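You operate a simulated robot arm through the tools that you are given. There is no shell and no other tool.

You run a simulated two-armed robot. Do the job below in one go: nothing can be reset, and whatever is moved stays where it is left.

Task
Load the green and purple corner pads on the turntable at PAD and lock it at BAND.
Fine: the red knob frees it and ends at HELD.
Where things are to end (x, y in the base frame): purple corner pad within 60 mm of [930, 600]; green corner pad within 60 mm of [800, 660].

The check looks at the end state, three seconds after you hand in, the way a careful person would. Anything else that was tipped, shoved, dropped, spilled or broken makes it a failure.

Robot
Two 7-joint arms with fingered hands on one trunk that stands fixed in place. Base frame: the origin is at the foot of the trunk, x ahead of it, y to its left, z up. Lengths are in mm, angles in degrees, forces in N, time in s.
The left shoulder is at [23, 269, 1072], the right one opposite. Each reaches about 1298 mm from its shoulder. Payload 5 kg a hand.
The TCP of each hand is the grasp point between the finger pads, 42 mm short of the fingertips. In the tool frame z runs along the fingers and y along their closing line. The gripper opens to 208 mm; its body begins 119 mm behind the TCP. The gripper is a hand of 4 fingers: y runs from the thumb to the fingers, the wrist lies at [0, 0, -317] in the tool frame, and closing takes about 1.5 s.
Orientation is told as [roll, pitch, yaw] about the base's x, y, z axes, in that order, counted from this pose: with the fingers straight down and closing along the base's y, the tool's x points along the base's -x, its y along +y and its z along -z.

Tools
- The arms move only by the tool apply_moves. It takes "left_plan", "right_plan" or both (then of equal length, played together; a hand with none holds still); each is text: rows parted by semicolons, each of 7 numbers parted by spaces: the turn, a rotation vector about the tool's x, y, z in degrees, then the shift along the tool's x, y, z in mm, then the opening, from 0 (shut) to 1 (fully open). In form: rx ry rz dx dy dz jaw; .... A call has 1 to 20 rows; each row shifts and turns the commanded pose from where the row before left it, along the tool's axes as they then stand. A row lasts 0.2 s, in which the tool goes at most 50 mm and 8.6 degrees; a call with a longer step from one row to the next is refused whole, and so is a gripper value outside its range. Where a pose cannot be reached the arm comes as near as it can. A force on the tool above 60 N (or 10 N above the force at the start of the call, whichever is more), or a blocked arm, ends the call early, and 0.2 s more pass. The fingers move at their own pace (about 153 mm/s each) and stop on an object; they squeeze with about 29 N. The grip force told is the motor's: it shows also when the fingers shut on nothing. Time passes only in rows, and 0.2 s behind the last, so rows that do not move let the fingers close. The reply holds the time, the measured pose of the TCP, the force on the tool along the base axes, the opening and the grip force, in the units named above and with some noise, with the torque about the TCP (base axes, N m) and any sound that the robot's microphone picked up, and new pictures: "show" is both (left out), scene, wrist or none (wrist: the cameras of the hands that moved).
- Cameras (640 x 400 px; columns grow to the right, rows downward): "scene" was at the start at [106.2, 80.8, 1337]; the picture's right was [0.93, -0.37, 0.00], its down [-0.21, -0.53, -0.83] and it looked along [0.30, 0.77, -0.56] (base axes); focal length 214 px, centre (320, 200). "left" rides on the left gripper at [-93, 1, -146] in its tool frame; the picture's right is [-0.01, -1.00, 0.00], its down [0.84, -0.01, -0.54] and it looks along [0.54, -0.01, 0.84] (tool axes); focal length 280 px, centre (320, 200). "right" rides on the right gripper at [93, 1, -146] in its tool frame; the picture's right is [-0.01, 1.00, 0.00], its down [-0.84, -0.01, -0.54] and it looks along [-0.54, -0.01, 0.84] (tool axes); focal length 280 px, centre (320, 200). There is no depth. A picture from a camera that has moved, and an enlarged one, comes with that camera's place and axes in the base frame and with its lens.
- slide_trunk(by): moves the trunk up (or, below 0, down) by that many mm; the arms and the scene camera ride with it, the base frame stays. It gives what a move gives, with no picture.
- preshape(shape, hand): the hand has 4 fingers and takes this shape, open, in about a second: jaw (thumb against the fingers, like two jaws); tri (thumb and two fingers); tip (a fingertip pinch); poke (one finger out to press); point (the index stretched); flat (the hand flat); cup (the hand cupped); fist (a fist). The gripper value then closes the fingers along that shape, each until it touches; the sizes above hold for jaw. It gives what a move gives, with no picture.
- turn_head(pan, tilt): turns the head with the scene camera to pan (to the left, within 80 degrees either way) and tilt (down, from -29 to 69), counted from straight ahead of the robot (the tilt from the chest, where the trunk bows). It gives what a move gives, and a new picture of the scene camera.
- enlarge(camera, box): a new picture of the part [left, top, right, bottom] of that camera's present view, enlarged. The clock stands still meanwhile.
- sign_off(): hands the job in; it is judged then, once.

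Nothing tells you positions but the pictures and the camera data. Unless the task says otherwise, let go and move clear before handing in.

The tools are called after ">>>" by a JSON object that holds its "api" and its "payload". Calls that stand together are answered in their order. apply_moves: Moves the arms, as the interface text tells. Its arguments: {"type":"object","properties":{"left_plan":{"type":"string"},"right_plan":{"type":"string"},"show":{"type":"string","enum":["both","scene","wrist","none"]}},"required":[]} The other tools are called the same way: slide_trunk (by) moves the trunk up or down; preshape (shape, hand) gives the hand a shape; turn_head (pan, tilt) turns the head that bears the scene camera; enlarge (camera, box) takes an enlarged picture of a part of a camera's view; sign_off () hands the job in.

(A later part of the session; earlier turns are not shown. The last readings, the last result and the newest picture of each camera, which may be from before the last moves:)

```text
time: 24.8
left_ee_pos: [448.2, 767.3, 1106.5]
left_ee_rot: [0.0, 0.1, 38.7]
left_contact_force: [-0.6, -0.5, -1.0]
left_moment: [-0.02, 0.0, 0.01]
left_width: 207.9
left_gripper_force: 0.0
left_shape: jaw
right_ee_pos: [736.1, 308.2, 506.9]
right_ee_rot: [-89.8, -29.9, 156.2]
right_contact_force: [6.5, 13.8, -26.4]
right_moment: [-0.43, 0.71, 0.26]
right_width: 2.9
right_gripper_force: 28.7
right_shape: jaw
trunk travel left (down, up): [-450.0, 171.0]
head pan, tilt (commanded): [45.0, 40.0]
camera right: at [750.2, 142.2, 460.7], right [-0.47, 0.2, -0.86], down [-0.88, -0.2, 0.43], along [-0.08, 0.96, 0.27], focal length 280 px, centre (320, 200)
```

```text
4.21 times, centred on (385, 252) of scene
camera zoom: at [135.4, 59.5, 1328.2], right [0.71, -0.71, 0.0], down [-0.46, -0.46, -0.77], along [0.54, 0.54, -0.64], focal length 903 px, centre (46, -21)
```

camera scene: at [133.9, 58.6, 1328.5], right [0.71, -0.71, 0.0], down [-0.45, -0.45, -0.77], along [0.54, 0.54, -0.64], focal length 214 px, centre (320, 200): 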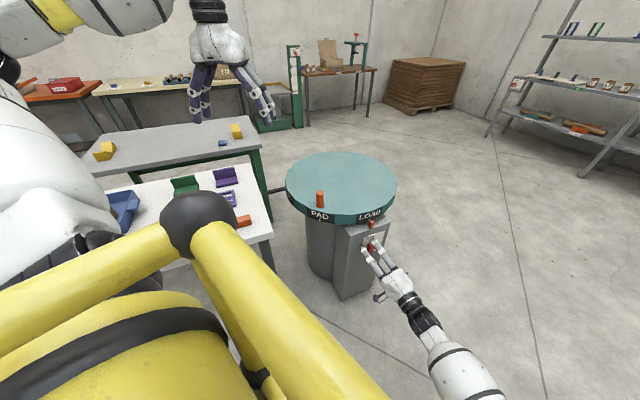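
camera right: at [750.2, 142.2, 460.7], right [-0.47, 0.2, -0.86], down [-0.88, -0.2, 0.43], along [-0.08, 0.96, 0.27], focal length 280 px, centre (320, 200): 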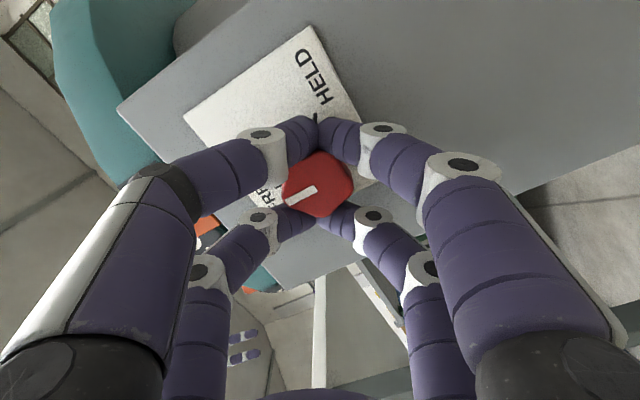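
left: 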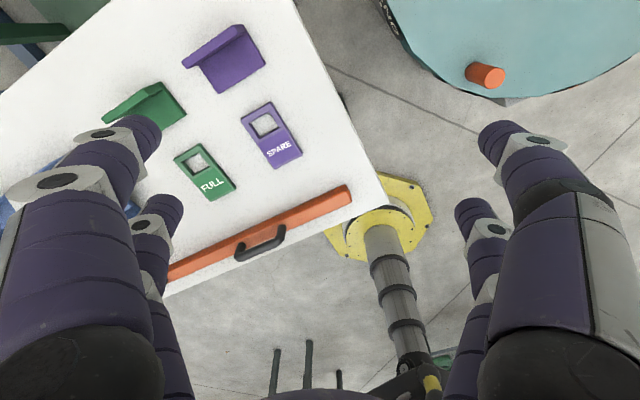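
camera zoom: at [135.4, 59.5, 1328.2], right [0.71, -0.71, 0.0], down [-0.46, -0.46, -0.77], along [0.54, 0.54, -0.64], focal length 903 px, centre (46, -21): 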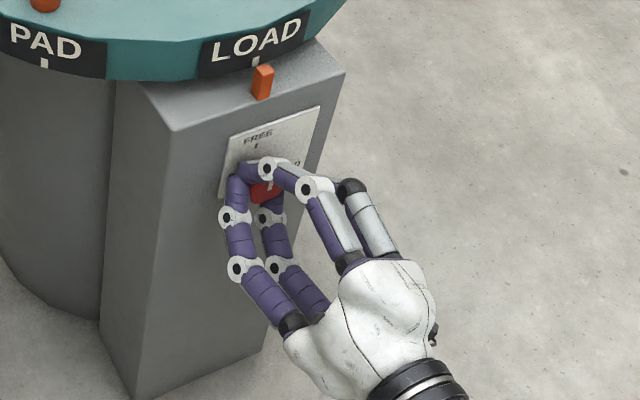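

The mark now works out to point straight up at FREE. I'll open the fingers, back straight off, and verify.

>>> {"api": "apply_moves", "payload": {"right_plan": "0 0 0 0 0 0 0.4; 0 0 0 0 0 0 0.4; 0 0 0 0 0 0 0.4; 0 0 0 0 0 0 0.4; 0 0 0 0 0 -20 0.4; 0 0 0 0 0 -40 0.4; 0 0 0 0 0 -40 0.4; 0 0 0 0 0 -40 0.4", "show": "both"}}

>>> {"api": "enlarge", "payload": {"camera": "right", "box": [200, 60, 440, 240]}}

```text
time: 26.6
left_ee_pos: [447.9, 765.8, 1107.7]
left_ee_rot: [0.0, 0.0, 38.7]
left_contact_force: [0.6, 0.1, -0.5]
left_moment: [0.03, 0.05, 0.01]
left_width: 208.0
left_gripper_force: 0.0
left_shape: jaw
right_ee_pos: [679.8, 181.5, 511.1]
right_ee_rot: [-90.0, -30.0, 156.5]
right_contact_force: [0.0, 1.8, 1.6]
right_moment: [-0.14, 0.06, -0.07]
right_width: 82.7
right_gripper_force: 0.0
right_shape: jaw
trunk travel left (down, up): [-450.0, 171.0]
head pan, tilt (commanded): [45.0, 40.0]
camera scene: at [134.3, 58.7, 1328.5], right [0.71, -0.71, 0.0], down [-0.45, -0.45, -0.77], along [0.54, 0.54, -0.64], focal length 214 px, centre (320, 200)
camera right: at [693.5, 14.7, 462.7], right [-0.47, 0.21, -0.86], down [-0.88, -0.2, 0.43], along [-0.09, 0.96, 0.28], focal length 280 px, centre (320, 200)
```

scene: 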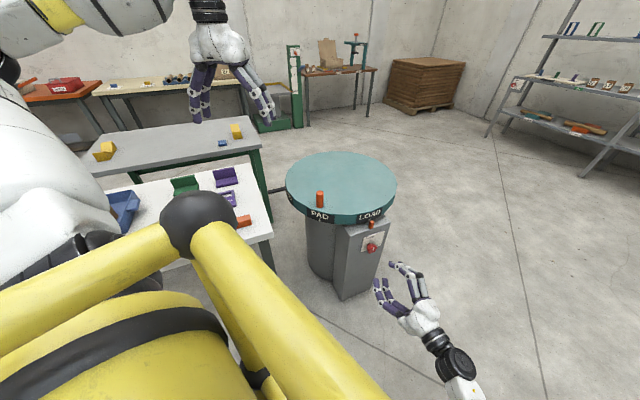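
right: 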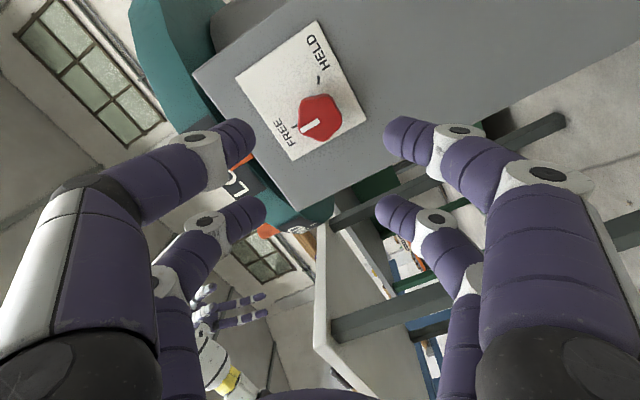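

```text
2.22 times, centred on (320, 150) of right
camera zoom: at [693.5, 14.7, 462.7], right [-0.47, 0.21, -0.86], down [-0.88, -0.2, 0.43], along [-0.09, 0.96, 0.28], focal length 623 px, centre (320, 311)
```

zoom: 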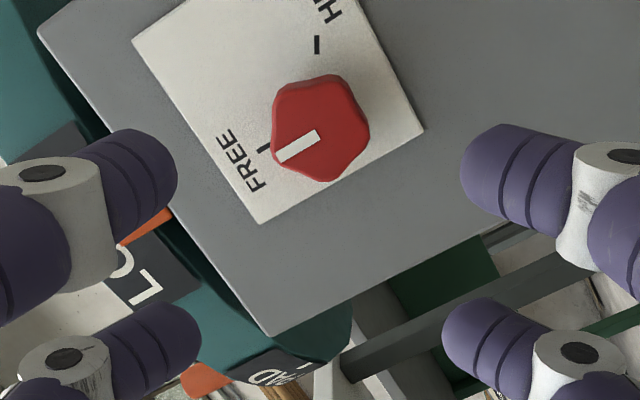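

The knob is at FREE. The left arm reaches the peg better than the right one, so I'll bring the left hand over the peg (taken to be at about [638, 564], top z 771) and look before descending.

>>> {"api": "apply_moves", "payload": {"left_plan": "0 0 0 -2.75 -34.6 25.9 1; 0 0 0 -2.75 -34.6 25.9 1; 0 0 0 -2.75 -34.6 25.9 1; 0 0 0 -2.75 -34.6 25.9 1; 0 0 0 -2.75 -34.6 25.9 1; 0 0 0 -2.75 -34.6 25.9 1; 0 0 0 -2.75 -34.6 25.9 0.7; 0 0 0 -2.75 -34.6 25.9 0.7; 0 0 0 0 0 0 0.7", "show": "both"}}

```text
time: 28.6
left_ee_pos: [637.4, 564.3, 900.1]
left_ee_rot: [0.0, 0.0, 38.8]
left_contact_force: [0.8, 0.2, 0.9]
left_moment: [0.07, 0.07, 0.0]
left_width: 146.1
left_gripper_force: 0.1
left_shape: jaw
right_ee_pos: [680.0, 179.9, 509.1]
right_ee_rot: [-89.9, -30.0, 156.4]
right_contact_force: [0.5, -1.0, -0.5]
right_moment: [0.06, -0.02, 0.02]
right_width: 82.7
right_gripper_force: 0.0
right_shape: jaw
trunk travel left (down, up): [-450.0, 171.0]
head pan, tilt (commanded): [45.0, 40.0]
camera scene: at [134.7, 58.2, 1328.5], right [0.71, -0.71, 0.0], down [-0.45, -0.45, -0.77], along [0.54, 0.54, -0.64], focal length 214 px, centre (320, 200)
camera left: at [710.9, 623.6, 1047.5], right [0.64, -0.77, 0.0], down [-0.65, -0.54, 0.54], along [-0.42, -0.34, -0.84], focal length 280 px, centre (320, 200)
```

scene: 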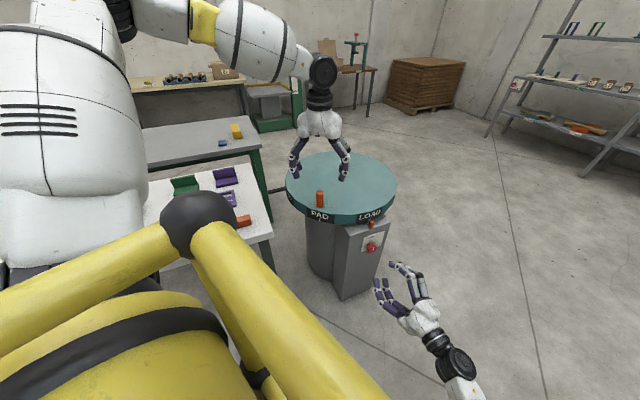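
left: 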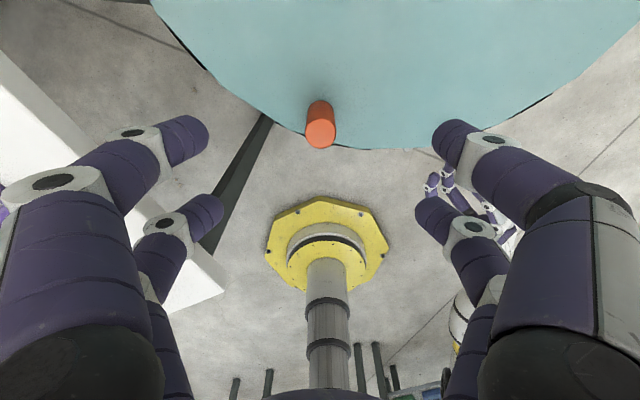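

The peg sits exactly under the hand in the left camera. I'll descend to TCP z≈760 (fingertips about 12 mm above the table top) and close around the peg.

>>> {"api": "apply_moves", "payload": {"left_plan": "0 0 0 0 0 35 0.6; 0 0 0 0 0 35 0.6; 0 0 0 0 0 35 0.6; 0 0 0 0 0 20 0.6; 0 0 0 0 0 13 0.6; 0 0 0 0 0 0 0.6", "show": "both"}}

>>> {"api": "enlarge", "payload": {"camera": "scene", "box": [260, 130, 400, 250]}}

```text
time: 30.0
left_ee_pos: [637.9, 565.1, 762.1]
left_ee_rot: [0.0, 0.0, 38.6]
left_contact_force: [0.6, 0.1, -1.3]
left_moment: [0.01, 0.05, 0.01]
left_width: 125.3
left_gripper_force: 0.1
left_shape: jaw
right_ee_pos: [678.9, 180.6, 509.2]
right_ee_rot: [-90.0, -30.0, 156.5]
right_contact_force: [-0.6, -0.4, -0.9]
right_moment: [0.02, -0.04, 0.03]
right_width: 82.7
right_gripper_force: 0.1
right_shape: jaw
trunk travel left (down, up): [-450.0, 171.0]
head pan, tilt (commanded): [45.0, 40.0]
camera scene: at [134.1, 58.7, 1328.5], right [0.71, -0.71, 0.0], down [-0.45, -0.45, -0.77], along [0.54, 0.54, -0.64], focal length 214 px, centre (320, 200)
camera left: at [711.0, 624.5, 910.1], right [0.64, -0.77, 0.0], down [-0.65, -0.54, 0.54], along [-0.42, -0.34, -0.84], focal length 280 px, centre (320, 200)
```

scene: 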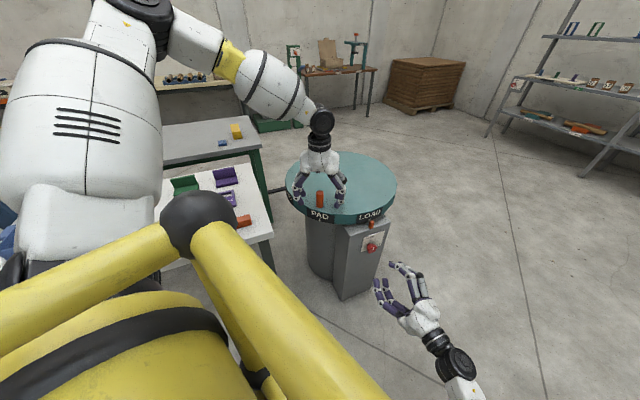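
left: 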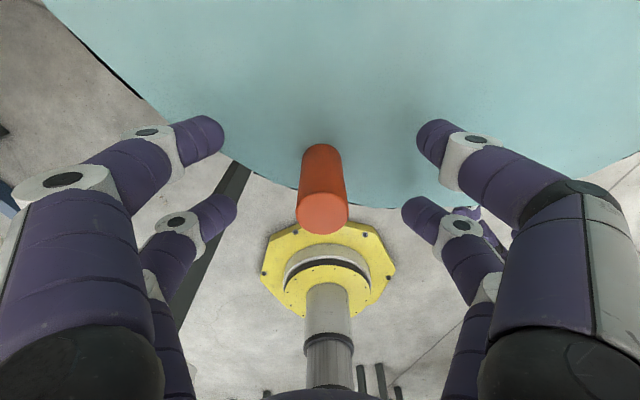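

```text
3.33 times, centred on (330, 190) of scene
camera zoom: at [134.1, 58.7, 1328.5], right [0.71, -0.71, 0.0], down [-0.45, -0.45, -0.77], along [0.54, 0.54, -0.64], focal length 715 px, centre (287, 233)
```

zoom: 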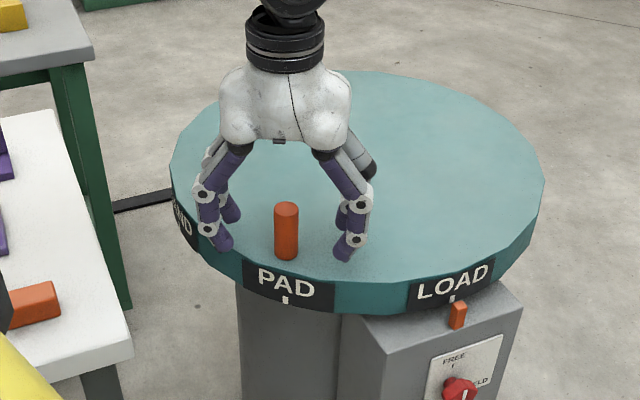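

The peg is centred between the four fingers and they clear the table top. I close around it.

>>> {"api": "apply_moves", "payload": {"left_plan": "0 0 0 0 0 0 0; 0 0 0 0 0 0 0; 0 0 0 0 0 0 0; 0 0 0 0 0 0 0; 0 0 0 0 0 0 0; 0 0 0 0 0 0 0", "show": "wrist"}}

```text
time: 31.4
left_ee_pos: [637.9, 565.6, 762.9]
left_ee_rot: [0.0, 0.0, 38.7]
left_contact_force: [-0.5, -0.4, 0.2]
left_moment: [-0.03, 0.01, -0.04]
left_width: 0.0
left_gripper_force: 28.8
left_shape: jaw
right_ee_pos: [679.6, 180.0, 509.5]
right_ee_rot: [-89.9, -30.0, 156.4]
right_contact_force: [-0.8, 0.5, 0.5]
right_moment: [0.02, 0.0, -0.02]
right_width: 82.8
right_gripper_force: 0.1
right_shape: jaw
trunk travel left (down, up): [-450.0, 171.0]
head pan, tilt (commanded): [45.0, 40.0]
camera left: at [710.9, 624.4, 910.3], right [0.64, -0.77, 0.0], down [-0.65, -0.54, 0.54], along [-0.42, -0.34, -0.84], focal length 280 px, centre (320, 200)
```

left: 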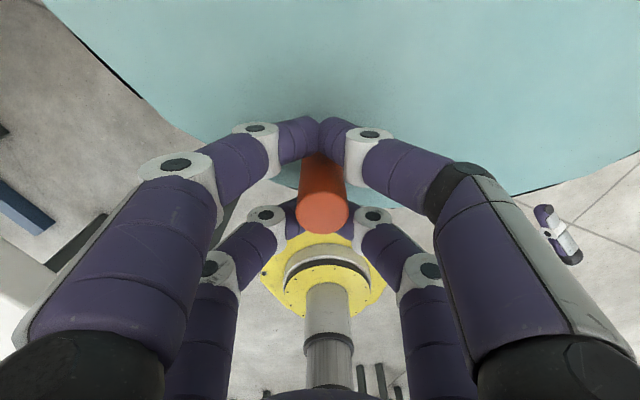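

The peg is caged. I start dragging it along its arc (counter-clockwise from above) with a short 9° first to check the motion and the force.

>>> {"api": "apply_moves", "payload": {"left_plan": "0 0 -3 4.68 -12.27 0 0; 0 0 -3 4.68 -12.27 0 0; 0 0 -3 4.68 -12.27 0 0", "show": "both"}}

>>> {"api": "enlarge", "payload": {"camera": "scene", "box": [260, 130, 400, 250]}}

```text
time: 32.2
left_ee_pos: [653.1, 527.2, 763.2]
left_ee_rot: [-0.1, -0.1, 47.7]
left_contact_force: [9.1, 3.0, 0.1]
left_moment: [0.07, -0.24, -0.2]
left_width: 0.0
left_gripper_force: 29.1
left_shape: jaw
right_ee_pos: [679.4, 179.9, 509.3]
right_ee_rot: [-90.0, -30.0, 156.3]
right_contact_force: [-0.3, 0.2, 0.5]
right_moment: [0.0, 0.0, -0.02]
right_width: 82.8
right_gripper_force: 0.1
right_shape: jaw
trunk travel left (down, up): [-450.0, 171.0]
head pan, tilt (commanded): [45.0, 40.0]
camera scene: at [134.3, 58.7, 1328.4], right [0.71, -0.71, 0.0], down [-0.46, -0.45, -0.77], along [0.54, 0.54, -0.64], focal length 214 px, centre (320, 200)
camera left: at [715.6, 597.3, 910.2], right [0.75, -0.66, 0.0], down [-0.56, -0.63, 0.54], along [-0.36, -0.4, -0.84], focal length 280 px, centre (320, 200)
```

scene: 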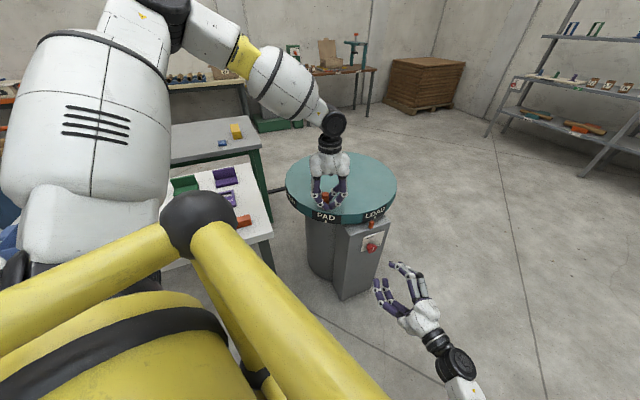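
left: 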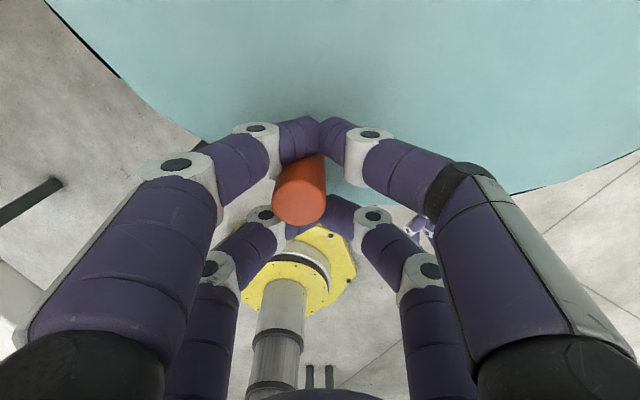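

```text
3.33 times, centred on (330, 190) of scene
camera zoom: at [134.3, 58.7, 1328.4], right [0.71, -0.71, 0.0], down [-0.46, -0.45, -0.77], along [0.54, 0.54, -0.64], focal length 715 px, centre (287, 233)
```

zoom: 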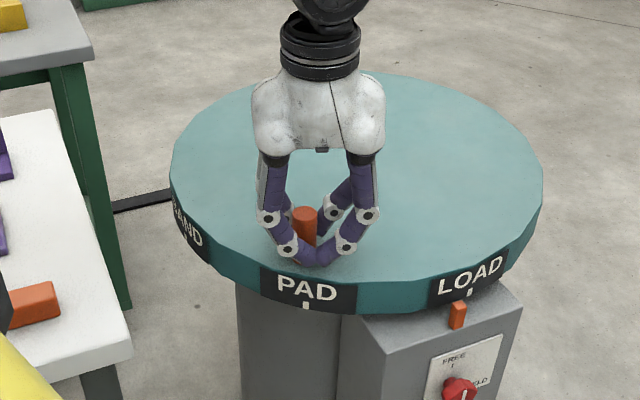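

The table turns freely with the hand, the peg trailing a few mm in the cage. I continue another 36° and then check the PAD tick against the orange pointer.

>>> {"api": "apply_moves", "payload": {"left_plan": "0 0 -3 4.68 -12.27 0 0; 0 0 -3 4.68 -12.27 0 0; 0 0 -3 4.68 -12.27 0 0; 0 0 -3 4.68 -12.27 0 0; 0 0 -3 4.68 -12.27 0 0; 0 0 -3 4.68 -12.27 0 0; 0 0 -3 4.68 -12.27 0 0; 0 0 -3 4.68 -12.27 0 0; 0 0 -3 4.68 -12.27 0 0; 0 0 -3 4.68 -12.27 0 0; 0 0 -3 4.68 -12.27 0 0; 0 0 -2 3.12 -8.18 0 0; 0 0 0 0 0 0 0; 0 0 0 0 0 0 0", "show": "both"}}

>>> {"api": "enlarge", "payload": {"camera": "scene", "box": [280, 150, 410, 260]}}

```text
time: 34.6
left_ee_pos: [750.1, 425.8, 761.5]
left_ee_rot: [-0.2, -0.5, 80.3]
left_contact_force: [12.2, 17.4, -2.5]
left_moment: [0.39, -0.36, -0.38]
left_width: 0.0
left_gripper_force: 29.3
left_shape: jaw
right_ee_pos: [680.2, 179.1, 508.3]
right_ee_rot: [-90.0, -30.0, 156.2]
right_contact_force: [-0.8, -0.6, -0.2]
right_moment: [0.05, 0.0, 0.01]
right_width: 82.9
right_gripper_force: 0.1
right_shape: jaw
trunk travel left (down, up): [-450.0, 171.0]
head pan, tilt (commanded): [45.0, 40.0]
stopped in row 12 (left hand): the force on the tool passed its limit at 61 N (the readings are from after the stop); the commanded pose is now the measured one
camera scene: at [134.4, 58.7, 1328.3], right [0.71, -0.71, 0.0], down [-0.46, -0.45, -0.77], along [0.54, 0.54, -0.64], focal length 214 px, centre (320, 200)
camera left: at [764.1, 517.5, 910.6], right [0.99, -0.15, 0.01], down [-0.13, -0.84, 0.53], along [-0.08, -0.53, -0.85], focal length 280 px, centre (320, 200)
```

scene: 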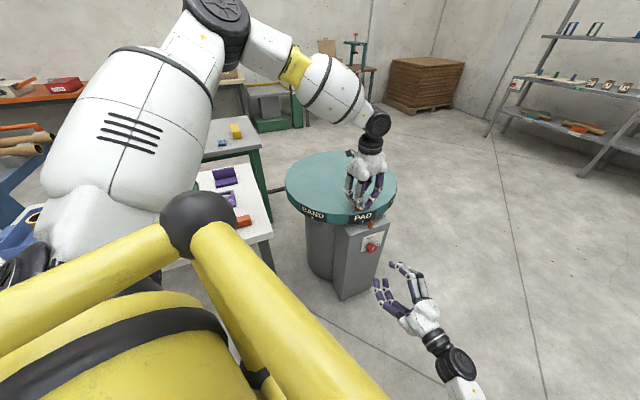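
left: 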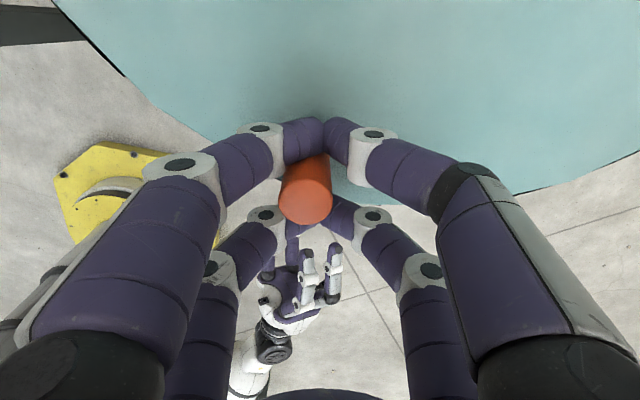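

```text
3.64 times, centred on (345, 205) of scene
camera zoom: at [134.4, 58.7, 1328.3], right [0.71, -0.71, 0.0], down [-0.46, -0.45, -0.77], along [0.54, 0.54, -0.64], focal length 780 px, centre (229, 182)
```

zoom: 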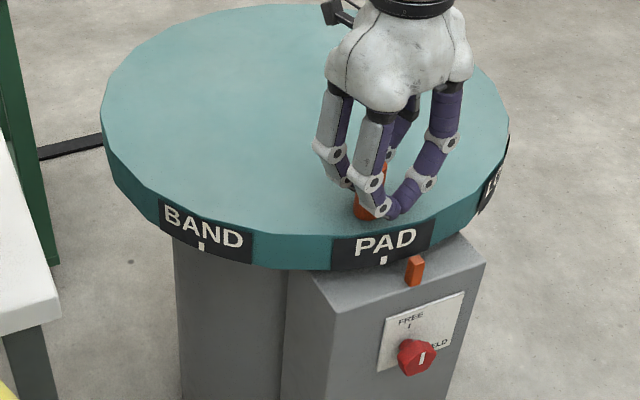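

The force limit tripped with the PAD tick about 6–7° short of the pointer; the residual force points inward, so my arc was slightly too wide (true axis nearer [874, 640]). I'll ease the hand 3 mm inward first and read the force.

>>> {"api": "apply_moves", "payload": {"left_plan": "0 0 0 -2.8 -1.0 0 0; 0 0 0 0 0 0 0", "show": "none"}}

```text
time: 35.2
left_ee_pos: [749.1, 428.3, 762.3]
left_ee_rot: [-0.2, -0.2, 80.3]
left_contact_force: [7.9, 10.0, -1.2]
left_moment: [0.25, -0.21, -0.24]
left_width: 0.0
left_gripper_force: 28.5
left_shape: jaw
right_ee_pos: [679.2, 180.4, 509.5]
right_ee_rot: [-90.0, -30.0, 156.2]
right_contact_force: [-0.1, 0.1, -0.4]
right_moment: [-0.01, 0.0, 0.02]
right_width: 82.7
right_gripper_force: 0.0
right_shape: jaw
trunk travel left (down, up): [-450.0, 171.0]
head pan, tilt (commanded): [45.0, 40.0]
```

Force is falling. I continue in small steps, pulling slightly more inward.

>>> {"api": "apply_moves", "payload": {"left_plan": "0 0 -2.2 1.9 -9.4 0 0; 0 0 -2.2 2.2 -9.3 0 0; 0 0 0 0 0 0 0", "show": "both"}}

>>> {"api": "enlarge", "payload": {"camera": "scene", "box": [280, 150, 410, 260]}}

```text
time: 36.0
left_ee_pos: [766.1, 420.0, 761.8]
left_ee_rot: [0.0, -0.3, 84.8]
left_contact_force: [2.6, 1.1, 0.1]
left_moment: [0.04, -0.03, -0.06]
left_width: 0.0
left_gripper_force: 29.0
left_shape: jaw
right_ee_pos: [680.1, 180.4, 508.5]
right_ee_rot: [-90.0, -29.9, 156.4]
right_contact_force: [-0.1, -0.1, 0.4]
right_moment: [0.02, 0.01, 0.0]
right_width: 82.7
right_gripper_force: 0.0
right_shape: jaw
trunk travel left (down, up): [-450.0, 171.0]
head pan, tilt (commanded): [45.0, 40.0]
camera scene: at [134.1, 58.7, 1328.5], right [0.71, -0.71, 0.0], down [-0.45, -0.45, -0.77], along [0.54, 0.54, -0.64], focal length 214 px, centre (320, 200)
camera left: at [774.2, 512.8, 910.4], right [1.0, -0.08, 0.0], down [-0.07, -0.84, 0.53], along [-0.04, -0.53, -0.84], focal length 280 px, centre (320, 200)
```

scene: 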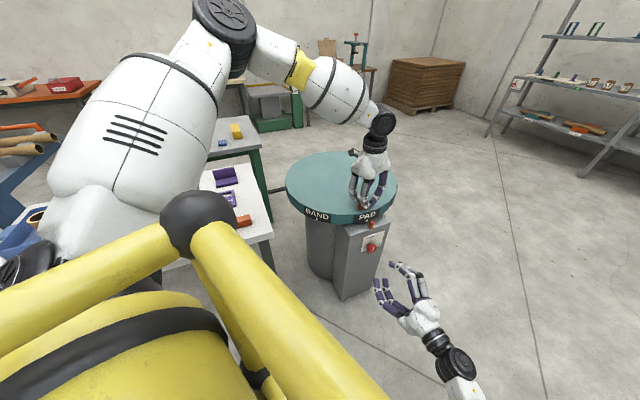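
left: 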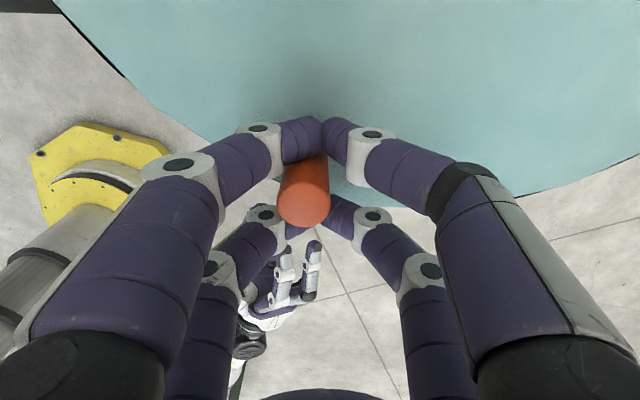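

```text
3.64 times, centred on (345, 205) of scene
camera zoom: at [134.1, 58.7, 1328.5], right [0.71, -0.71, 0.0], down [-0.45, -0.45, -0.77], along [0.54, 0.54, -0.64], focal length 780 px, centre (229, 182)
```

zoom: 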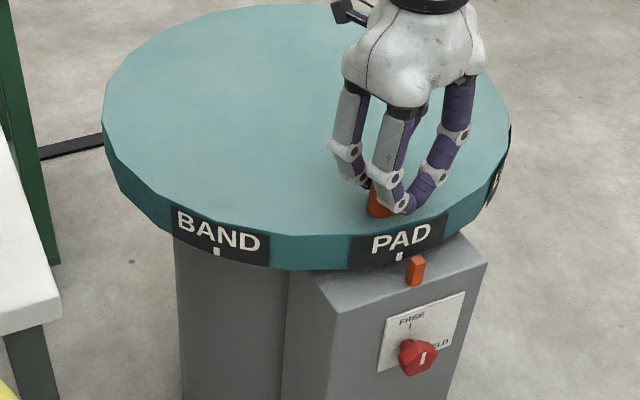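

Force is low now; the PAD tick still needs about 3.4° to line up with the pointer as LOAD did before. Two more small steps.

>>> {"api": "apply_moves", "payload": {"left_plan": "0 0 -1.7 2.3 -6.9 0 0; 0 0 -1.7 2.3 -6.9 0 0; 0 0 0 0 0 0 0; 0 0 0 0 0 0 0", "show": "wrist"}}

>>> {"api": "enlarge", "payload": {"camera": "scene", "box": [340, 190, 400, 240]}}

>>> {"api": "enlarge", "payload": {"camera": "right", "box": [120, 60, 440, 300]}}

```text
time: 37.0
left_ee_pos: [779.6, 415.8, 762.7]
left_ee_rot: [-0.2, -0.4, 88.2]
left_contact_force: [0.9, 1.9, -0.3]
left_moment: [0.05, -0.01, -0.03]
left_width: 0.0
left_gripper_force: 29.4
left_shape: jaw
right_ee_pos: [678.8, 180.8, 509.1]
right_ee_rot: [-90.1, -30.1, 156.4]
right_contact_force: [-0.3, 0.2, 0.6]
right_moment: [0.0, -0.01, -0.04]
right_width: 82.9
right_gripper_force: 0.0
right_shape: jaw
trunk travel left (down, up): [-450.0, 171.0]
head pan, tilt (commanded): [45.0, 40.0]
camera left: at [782.2, 507.5, 910.7], right [1.0, -0.02, 0.0], down [-0.02, -0.85, 0.53], along [-0.01, -0.53, -0.85], focal length 280 px, centre (320, 200)
```

left: 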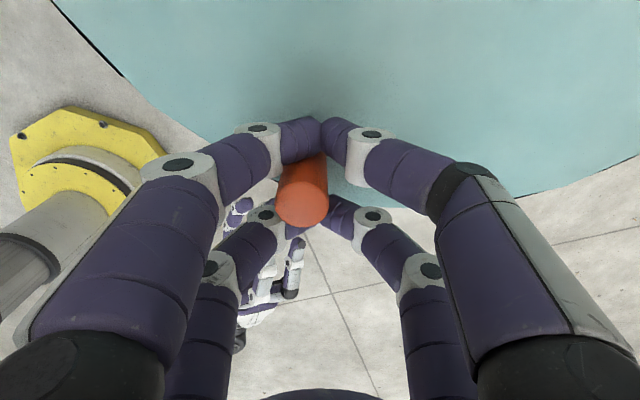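

```text
8.00 times, centred on (370, 215) of scene
camera zoom: at [133.9, 58.6, 1328.5], right [0.71, -0.71, 0.0], down [-0.45, -0.45, -0.77], along [0.54, 0.54, -0.64], focal length 1716 px, centre (-80, 80)
```

zoom: 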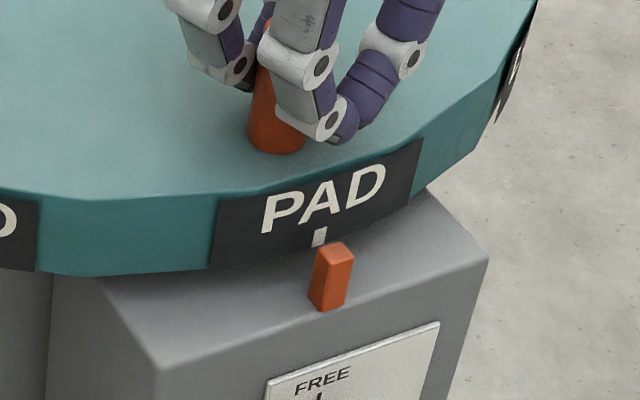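

```text
1.67 times, centred on (280, 180) of right
camera zoom: at [693.5, 13.8, 462.0], right [-0.47, 0.21, -0.86], down [-0.88, -0.2, 0.43], along [-0.09, 0.96, 0.28], focal length 467 px, centre (387, 233)
```

zoom: 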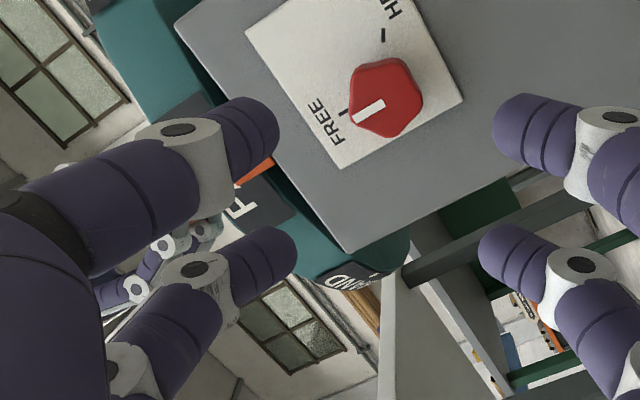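

The PAD tick now lines up with the pointer just as LOAD did. I'll open the fingers and lift the hand straight off the peg, then check the table stayed put.

>>> {"api": "apply_moves", "payload": {"left_plan": "0 0 0 0 0 0 0.5; 0 0 0 0 0 0 0.5; 0 0 0 0 0 0 0.5; 0 0 0 0 0 0 0.5; 0 0 0 0 0 -20 0.5; 0 0 0 0 0 -40 0.5; 0 0 0 0 0 -45 0.5; 0 0 0 0 0 -45 0.5; 0 0 0 0 0 -45 0.5; 0 0 0 0 0 -45 0.5; 0 0 0 0 0 -45 0.5", "show": "both"}}

>>> {"api": "enlarge", "payload": {"camera": "scene", "box": [270, 140, 410, 260]}}

>>> {"api": "enlarge", "payload": {"camera": "scene", "box": [340, 190, 400, 240]}}

```text
time: 39.4
left_ee_pos: [778.6, 414.2, 1049.7]
left_ee_rot: [-0.2, -0.2, 88.2]
left_contact_force: [-1.3, -0.1, -0.4]
left_moment: [0.03, -0.07, 0.0]
left_width: 103.7
left_gripper_force: 0.0
left_shape: jaw
right_ee_pos: [678.6, 180.5, 510.2]
right_ee_rot: [-90.1, -30.0, 156.4]
right_contact_force: [0.3, 1.0, -0.1]
right_moment: [0.01, 0.0, -0.03]
right_width: 83.1
right_gripper_force: 0.1
right_shape: jaw
trunk travel left (down, up): [-450.0, 171.0]
head pan, tilt (commanded): [45.0, 40.0]
camera scene: at [133.5, 58.4, 1328.6], right [0.71, -0.71, 0.0], down [-0.45, -0.45, -0.77], along [0.54, 0.54, -0.64], focal length 214 px, centre (320, 200)
camera left: at [781.0, 507.1, 1196.6], right [1.0, -0.02, 0.0], down [-0.02, -0.85, 0.53], along [-0.01, -0.53, -0.85], focal length 280 px, centre (320, 200)
```

scene: 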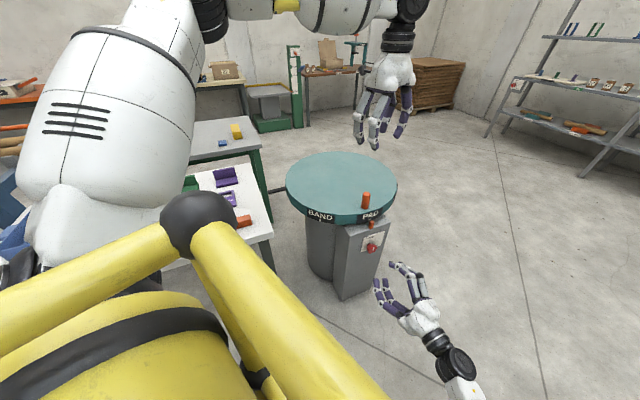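
left: 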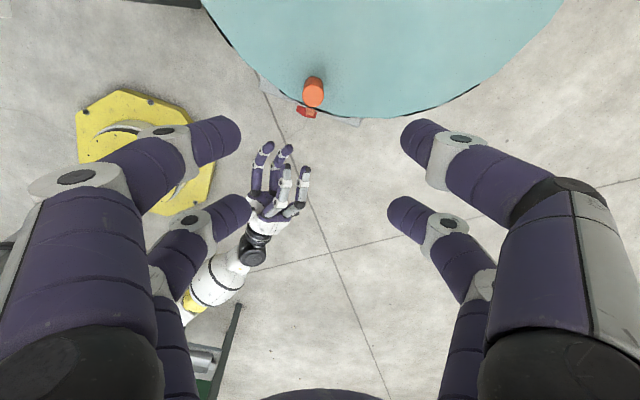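

```text
3.33 times, centred on (340, 200) of scene
camera zoom: at [133.5, 58.4, 1328.6], right [0.71, -0.71, 0.0], down [-0.45, -0.45, -0.77], along [0.54, 0.54, -0.64], focal length 715 px, centre (253, 200)
```

zoom: 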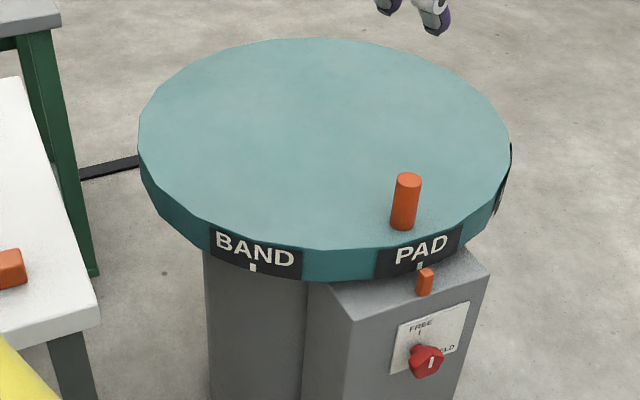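

```text
8.00 times, centred on (370, 215) of scene
camera zoom: at [133.5, 58.4, 1328.6], right [0.71, -0.71, 0.0], down [-0.45, -0.45, -0.77], along [0.54, 0.54, -0.64], focal length 1716 px, centre (-80, 80)
```

zoom: 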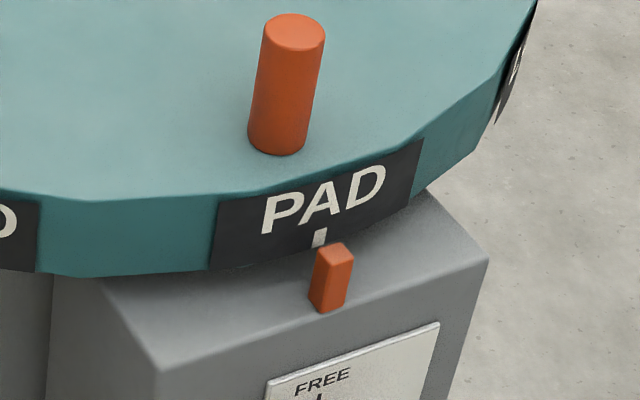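

The table stays aligned at PAD with the peg now near [770, 417]. Next I turn the left hand to match the pads' wall direction (yaw about −24°) and move over the purple pad.

>>> {"api": "apply_moves", "payload": {"left_plan": "0 0 8 0 0 0 0.5; 0 0 8 0 0 0 0.5; 0 0 8 0 0 0 0.5; 0 0 8 0 0 0 0.5; 0 0 8 0 0 0 0.5; 0 0 8 0 0 0 0.5; 0 0 8 0 0 0 0.5; 0 0 8 0 0 0 0.5; 0 0 8 0 0 0 0.5; 0 0 8 0 0 0 0.5; 0 0 8 0 0 0 0.5; 0 0 8 0 0 0 0.5; 0 0 8 0 0 0 0.5; 0 0 7.5 0 0 0 0.5", "show": "scene"}}

```text
time: 42.4
left_ee_pos: [779.1, 413.0, 1048.6]
left_ee_rot: [0.4, -0.1, -23.4]
left_contact_force: [-0.1, 0.6, 0.1]
left_moment: [0.0, -0.02, 0.01]
left_width: 103.8
left_gripper_force: 0.1
left_shape: jaw
right_ee_pos: [678.6, 181.0, 508.6]
right_ee_rot: [-90.0, -30.0, 156.5]
right_contact_force: [-0.1, 0.7, 0.4]
right_moment: [0.0, -0.01, -0.01]
right_width: 83.0
right_gripper_force: 0.1
right_shape: jaw
trunk travel left (down, up): [-450.0, 171.0]
head pan, tilt (commanded): [45.0, 40.0]
camera scene: at [133.9, 58.6, 1328.5], right [0.71, -0.71, 0.0], down [-0.45, -0.45, -0.77], along [0.54, 0.54, -0.64], focal length 214 px, centre (320, 200)
```

scene: 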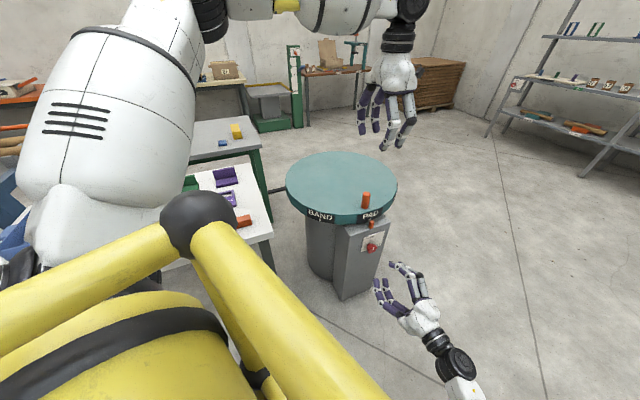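

Orientation reached. Now I translate over the purple pad at the same height.

>>> {"api": "apply_moves", "payload": {"left_plan": "0 0 0 38.96 22.22 0 0.5; 0 0 0 38.96 22.22 0 0.5; 0 0 0 38.96 22.22 0 0.5; 0 0 0 38.96 22.22 0 0.5; 0 0 0 38.96 22.22 0 0.5; 0 0 0 38.96 22.22 0 0.5; 0 0 0 38.96 22.22 0 0.5; 0 0 0 38.96 22.22 0 0.5; 0 0 0 38.96 22.22 0 0.5; 0 0 0 38.96 22.22 0 0.5; 0 0 0 38.96 22.22 0 0.5; 0 0 0 38.96 22.22 0 0.5; 0 0 0 38.96 22.22 0 0.5; 0 0 0 38.96 22.22 0 0.5", "show": "both"}}

>>> {"api": "enlarge", "payload": {"camera": "left", "box": [200, 60, 480, 260]}}

```text
time: 45.4
left_ee_pos: [402.6, 914.8, 1049.2]
left_ee_rot: [0.2, -0.1, -23.4]
left_contact_force: [0.3, 0.5, -0.3]
left_moment: [0.03, 0.02, 0.0]
left_width: 104.0
left_gripper_force: 0.0
left_shape: jaw
right_ee_pos: [678.9, 179.3, 509.7]
right_ee_rot: [-90.0, -30.0, 156.4]
right_contact_force: [0.3, 0.3, -0.1]
right_moment: [-0.05, 0.01, -0.04]
right_width: 82.5
right_gripper_force: 0.2
right_shape: jaw
trunk travel left (down, up): [-450.0, 171.0]
head pan, tilt (commanded): [45.0, 40.0]
camera scene: at [134.0, 58.6, 1328.6], right [0.71, -0.71, 0.0], down [-0.45, -0.45, -0.77], along [0.54, 0.54, -0.64], focal length 214 px, centre (320, 200)
camera left: at [488.3, 878.7, 1196.5], right [-0.38, -0.92, -0.01], down [-0.78, 0.32, 0.54], along [-0.49, 0.21, -0.84], focal length 280 px, centre (320, 200)
```

scene: 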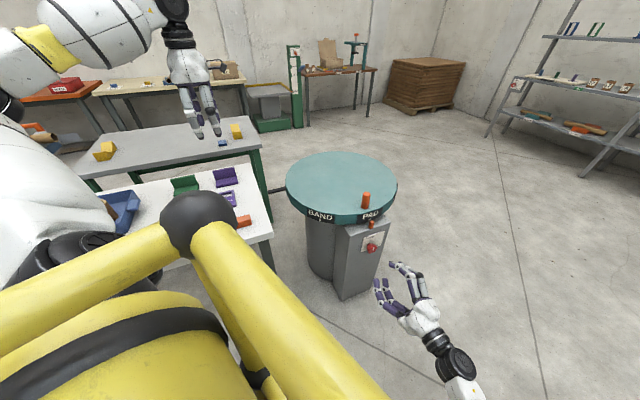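
left: 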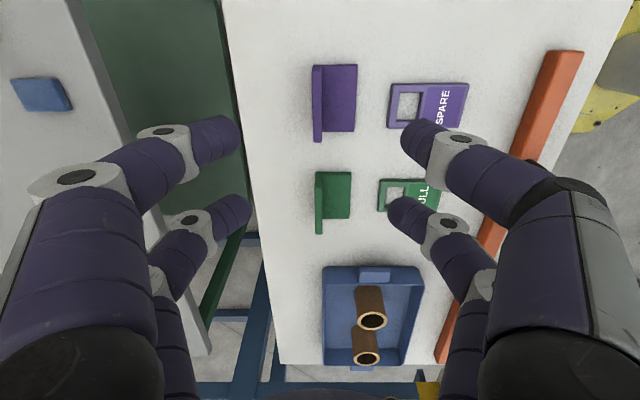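

```text
2.00 times, centred on (340, 160) of left
camera zoom: at [488.3, 878.7, 1196.5], right [-0.38, -0.92, -0.01], down [-0.78, 0.32, 0.54], along [-0.49, 0.21, -0.84], focal length 561 px, centre (280, 280)
```

zoom: 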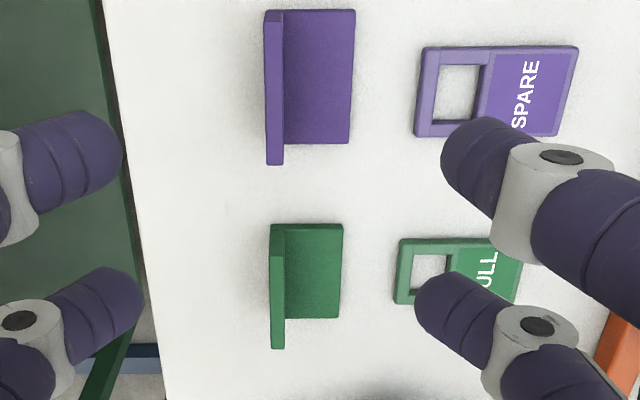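

From above, the purple wall lies along the tool x axis, about 4 mm off in both x and y; the green one is about 161 mm further along. I correct for that and descend to just above the purple wall for another look.

>>> {"api": "apply_moves", "payload": {"left_plan": "0 0 0 4 3.5 0 0.45; 0 0 0 0 0 35 0.45; 0 0 0 0 0 35 0.45; 0 0 0 0 0 35 0.45; 0 0 0 0 0 35 0.45; 0 0 0 0 0 25 0.45; 0 0 0 0 0 0 0.45", "show": "both"}}

>>> {"api": "enlarge", "payload": {"camera": "left", "box": [220, 60, 420, 260]}}

>>> {"api": "enlarge", "payload": {"camera": "scene", "box": [160, 130, 270, 220]}}

```text
time: 47.0
left_ee_pos: [398.9, 920.4, 883.8]
left_ee_rot: [0.3, -0.1, -23.3]
left_contact_force: [0.7, -0.6, -0.1]
left_moment: [-0.01, 0.03, 0.01]
left_width: 94.1
left_gripper_force: 0.0
left_shape: jaw
right_ee_pos: [678.9, 180.3, 509.5]
right_ee_rot: [-90.1, -30.1, 156.4]
right_contact_force: [0.1, -0.5, 0.2]
right_moment: [-0.01, 0.05, 0.0]
right_width: 82.8
right_gripper_force: 0.0
right_shape: jaw
trunk travel left (down, up): [-450.0, 171.0]
head pan, tilt (commanded): [45.0, 40.0]
camera scene: at [134.0, 58.7, 1328.5], right [0.71, -0.71, 0.0], down [-0.45, -0.45, -0.77], along [0.54, 0.54, -0.64], focal length 214 px, centre (320, 200)
camera left: at [485.9, 884.7, 1031.8], right [-0.38, -0.92, -0.01], down [-0.78, 0.32, 0.54], along [-0.49, 0.21, -0.84], focal length 280 px, centre (320, 200)
```

scene: 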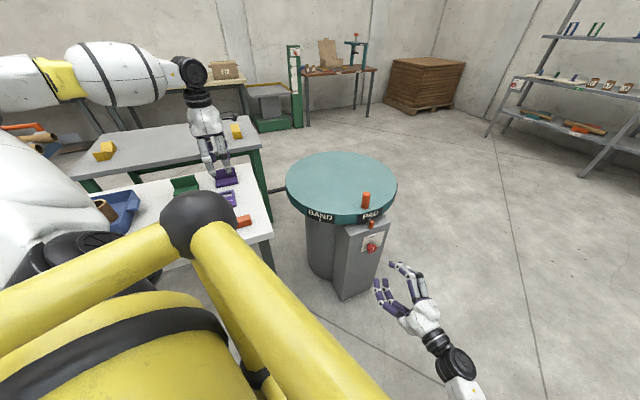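
left: 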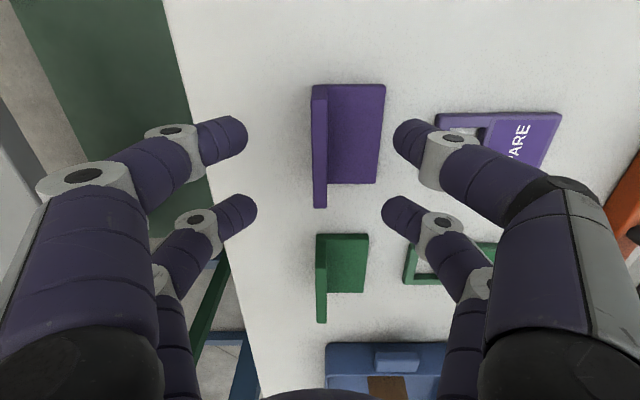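

```text
2.00 times, centred on (320, 160) of left
camera zoom: at [485.9, 884.7, 1031.8], right [-0.38, -0.92, -0.01], down [-0.78, 0.32, 0.54], along [-0.49, 0.21, -0.84], focal length 561 px, centre (320, 280)
```

zoom: 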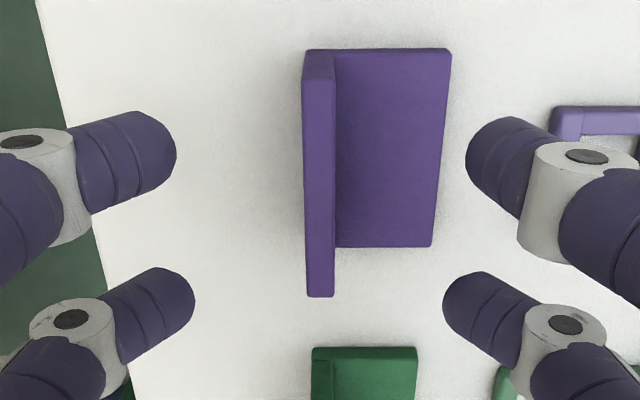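

```text
4.44 times, centred on (215, 175) of scene
camera zoom: at [134.0, 58.7, 1328.5], right [0.71, -0.71, 0.0], down [-0.45, -0.45, -0.77], along [0.54, 0.54, -0.64], focal length 953 px, centre (787, 311)
```

zoom: 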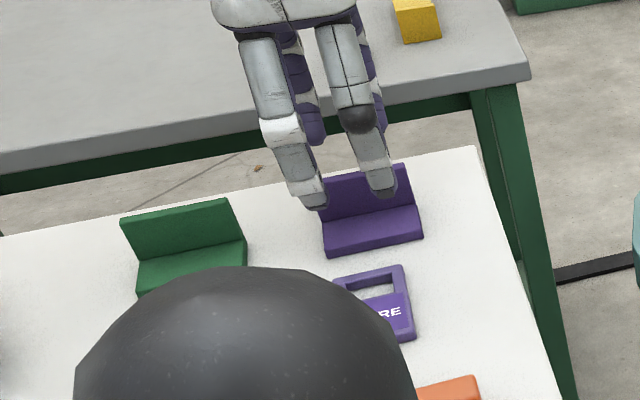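

The wall is centred under the hand; its top is at z≈831 and the plate top at z≈786. I descend 47 mm so the fingertips stop ~8 mm above the plate, and close on the wall.

>>> {"api": "apply_moves", "payload": {"left_plan": "0 0 0 0 0 20 0.45; 0 0 0 0 0 17 0.45; 0 0 0 0 0 10 0.45; 0 0 0 0 0 0 0.45", "show": "none"}}

>>> {"api": "apply_moves", "payload": {"left_plan": "0 0 0 0 0 0 0; 0 0 0 0 0 0 0; 0 0 0 0 0 0 0; 0 0 0 0 0 0 0; 0 0 0 0 0 0 0; 0 0 0 0 0 0 0", "show": "both"}}

>>> {"api": "enlarge", "payload": {"camera": "scene", "box": [160, 130, 270, 220]}}

```text
time: 48.0
left_ee_pos: [399.7, 921.4, 835.7]
left_ee_rot: [0.3, -0.1, -23.3]
left_contact_force: [1.1, -0.8, -0.6]
left_moment: [-0.01, 0.01, -0.03]
left_width: 94.3
left_gripper_force: 0.0
left_shape: jaw
right_ee_pos: [678.7, 180.5, 510.7]
right_ee_rot: [-90.1, -30.0, 156.4]
right_contact_force: [0.6, 0.3, -1.4]
right_moment: [0.02, 0.0, -0.02]
right_width: 83.0
right_gripper_force: 0.1
right_shape: jaw
trunk travel left (down, up): [-450.0, 171.0]
head pan, tilt (commanded): [45.0, 40.0]
```

```text
time: 49.4
left_ee_pos: [399.5, 922.2, 837.4]
left_ee_rot: [0.3, -0.1, -23.3]
left_contact_force: [0.2, 1.0, 0.4]
left_moment: [0.01, -0.03, 0.03]
left_width: 5.7
left_gripper_force: 28.6
left_shape: jaw
right_ee_pos: [679.5, 180.7, 510.1]
right_ee_rot: [-90.0, -30.0, 156.4]
right_contact_force: [0.4, 0.0, 0.3]
right_moment: [0.0, 0.03, 0.03]
right_width: 83.1
right_gripper_force: 0.0
right_shape: jaw
trunk travel left (down, up): [-450.0, 171.0]
head pan, tilt (commanded): [45.0, 40.0]
camera scene: at [133.9, 58.6, 1328.5], right [0.71, -0.71, 0.0], down [-0.45, -0.45, -0.77], along [0.54, 0.54, -0.64], focal length 214 px, centre (320, 200)
camera left: at [486.5, 885.3, 984.5], right [-0.38, -0.92, -0.01], down [-0.78, 0.32, 0.54], along [-0.49, 0.21, -0.84], focal length 280 px, centre (320, 200)
```

scene: 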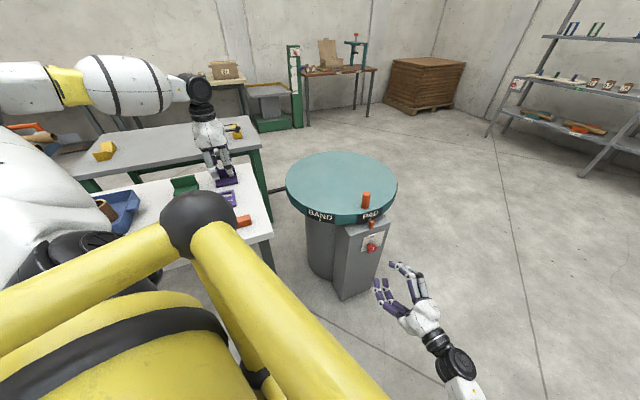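
left: 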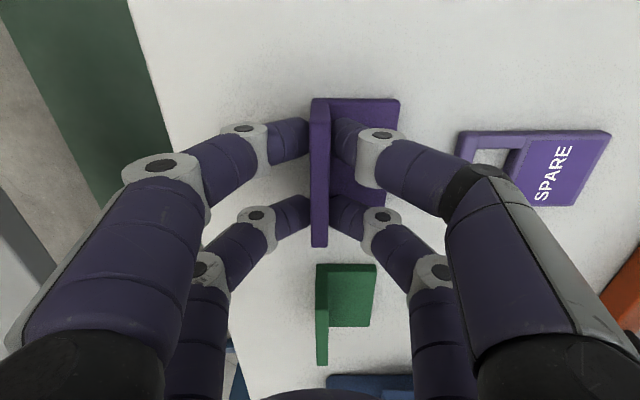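

```text
4.44 times, centred on (215, 175) of scene
camera zoom: at [133.9, 58.6, 1328.5], right [0.71, -0.71, 0.0], down [-0.45, -0.45, -0.77], along [0.54, 0.54, -0.64], focal length 953 px, centre (787, 311)
```

zoom: 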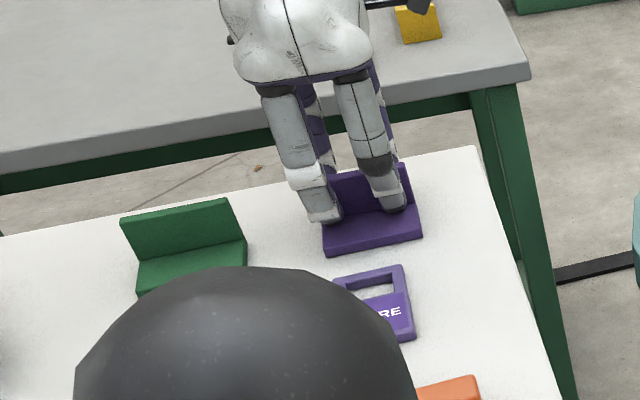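

The fingers have closed on the purple wall (residual 5.7 mm, grip 29 N). I lift a little and check that it follows.

>>> {"api": "apply_moves", "payload": {"left_plan": "0 0 0 0 0 -10 0; 0 0 0 0 0 -20 0; 0 0 0 0 0 -30 0; 0 0 0 0 0 0 0", "show": "both"}}

>>> {"api": "enlarge", "payload": {"camera": "scene", "box": [160, 130, 270, 220]}}

```text
time: 50.4
left_ee_pos: [398.9, 920.2, 896.2]
left_ee_rot: [0.2, -0.1, -23.4]
left_contact_force: [-0.2, 0.4, -0.3]
left_moment: [0.09, 0.02, 0.04]
left_width: 5.9
left_gripper_force: 28.7
left_shape: jaw
right_ee_pos: [679.9, 180.2, 509.4]
right_ee_rot: [-90.0, -30.0, 156.3]
right_contact_force: [-0.3, -0.9, 0.2]
right_moment: [-0.01, 0.01, 0.01]
right_width: 82.9
right_gripper_force: 0.0
right_shape: jaw
trunk travel left (down, up): [-450.0, 171.0]
head pan, tilt (commanded): [45.0, 40.0]
camera scene: at [133.9, 58.4, 1328.4], right [0.71, -0.71, 0.0], down [-0.45, -0.45, -0.77], along [0.54, 0.54, -0.64], focal length 214 px, centre (320, 200)
camera left: at [485.8, 883.6, 1044.5], right [-0.38, -0.92, -0.01], down [-0.78, 0.32, 0.54], along [-0.49, 0.21, -0.84], focal length 280 px, centre (320, 200)
```

scene: 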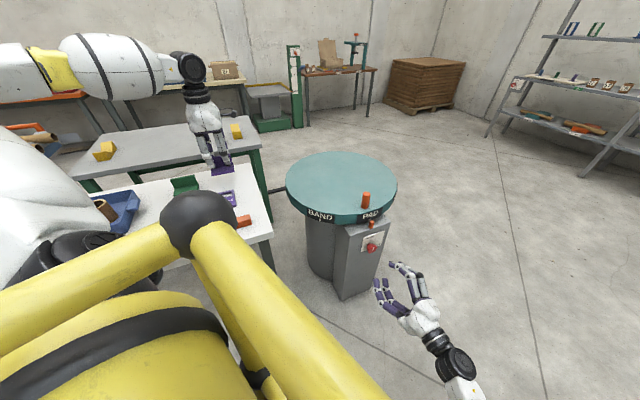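
left: 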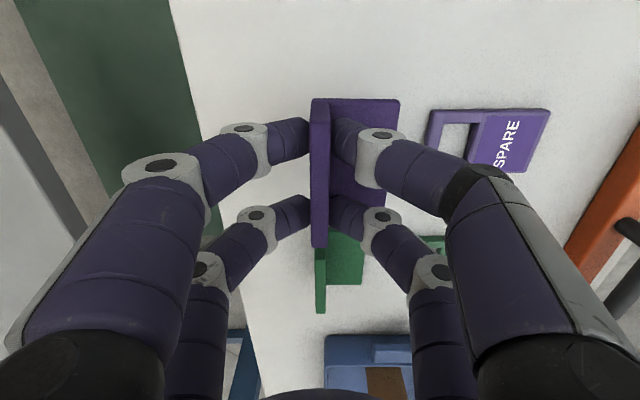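

```text
4.44 times, centred on (215, 175) of scene
camera zoom: at [133.9, 58.4, 1328.4], right [0.71, -0.71, 0.0], down [-0.45, -0.45, -0.77], along [0.54, 0.54, -0.64], focal length 953 px, centre (787, 311)
```

zoom: 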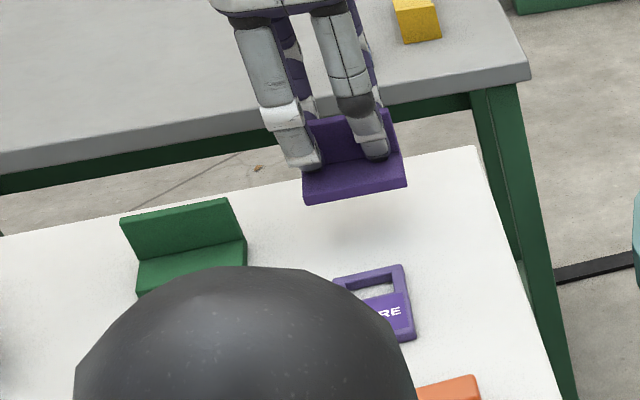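

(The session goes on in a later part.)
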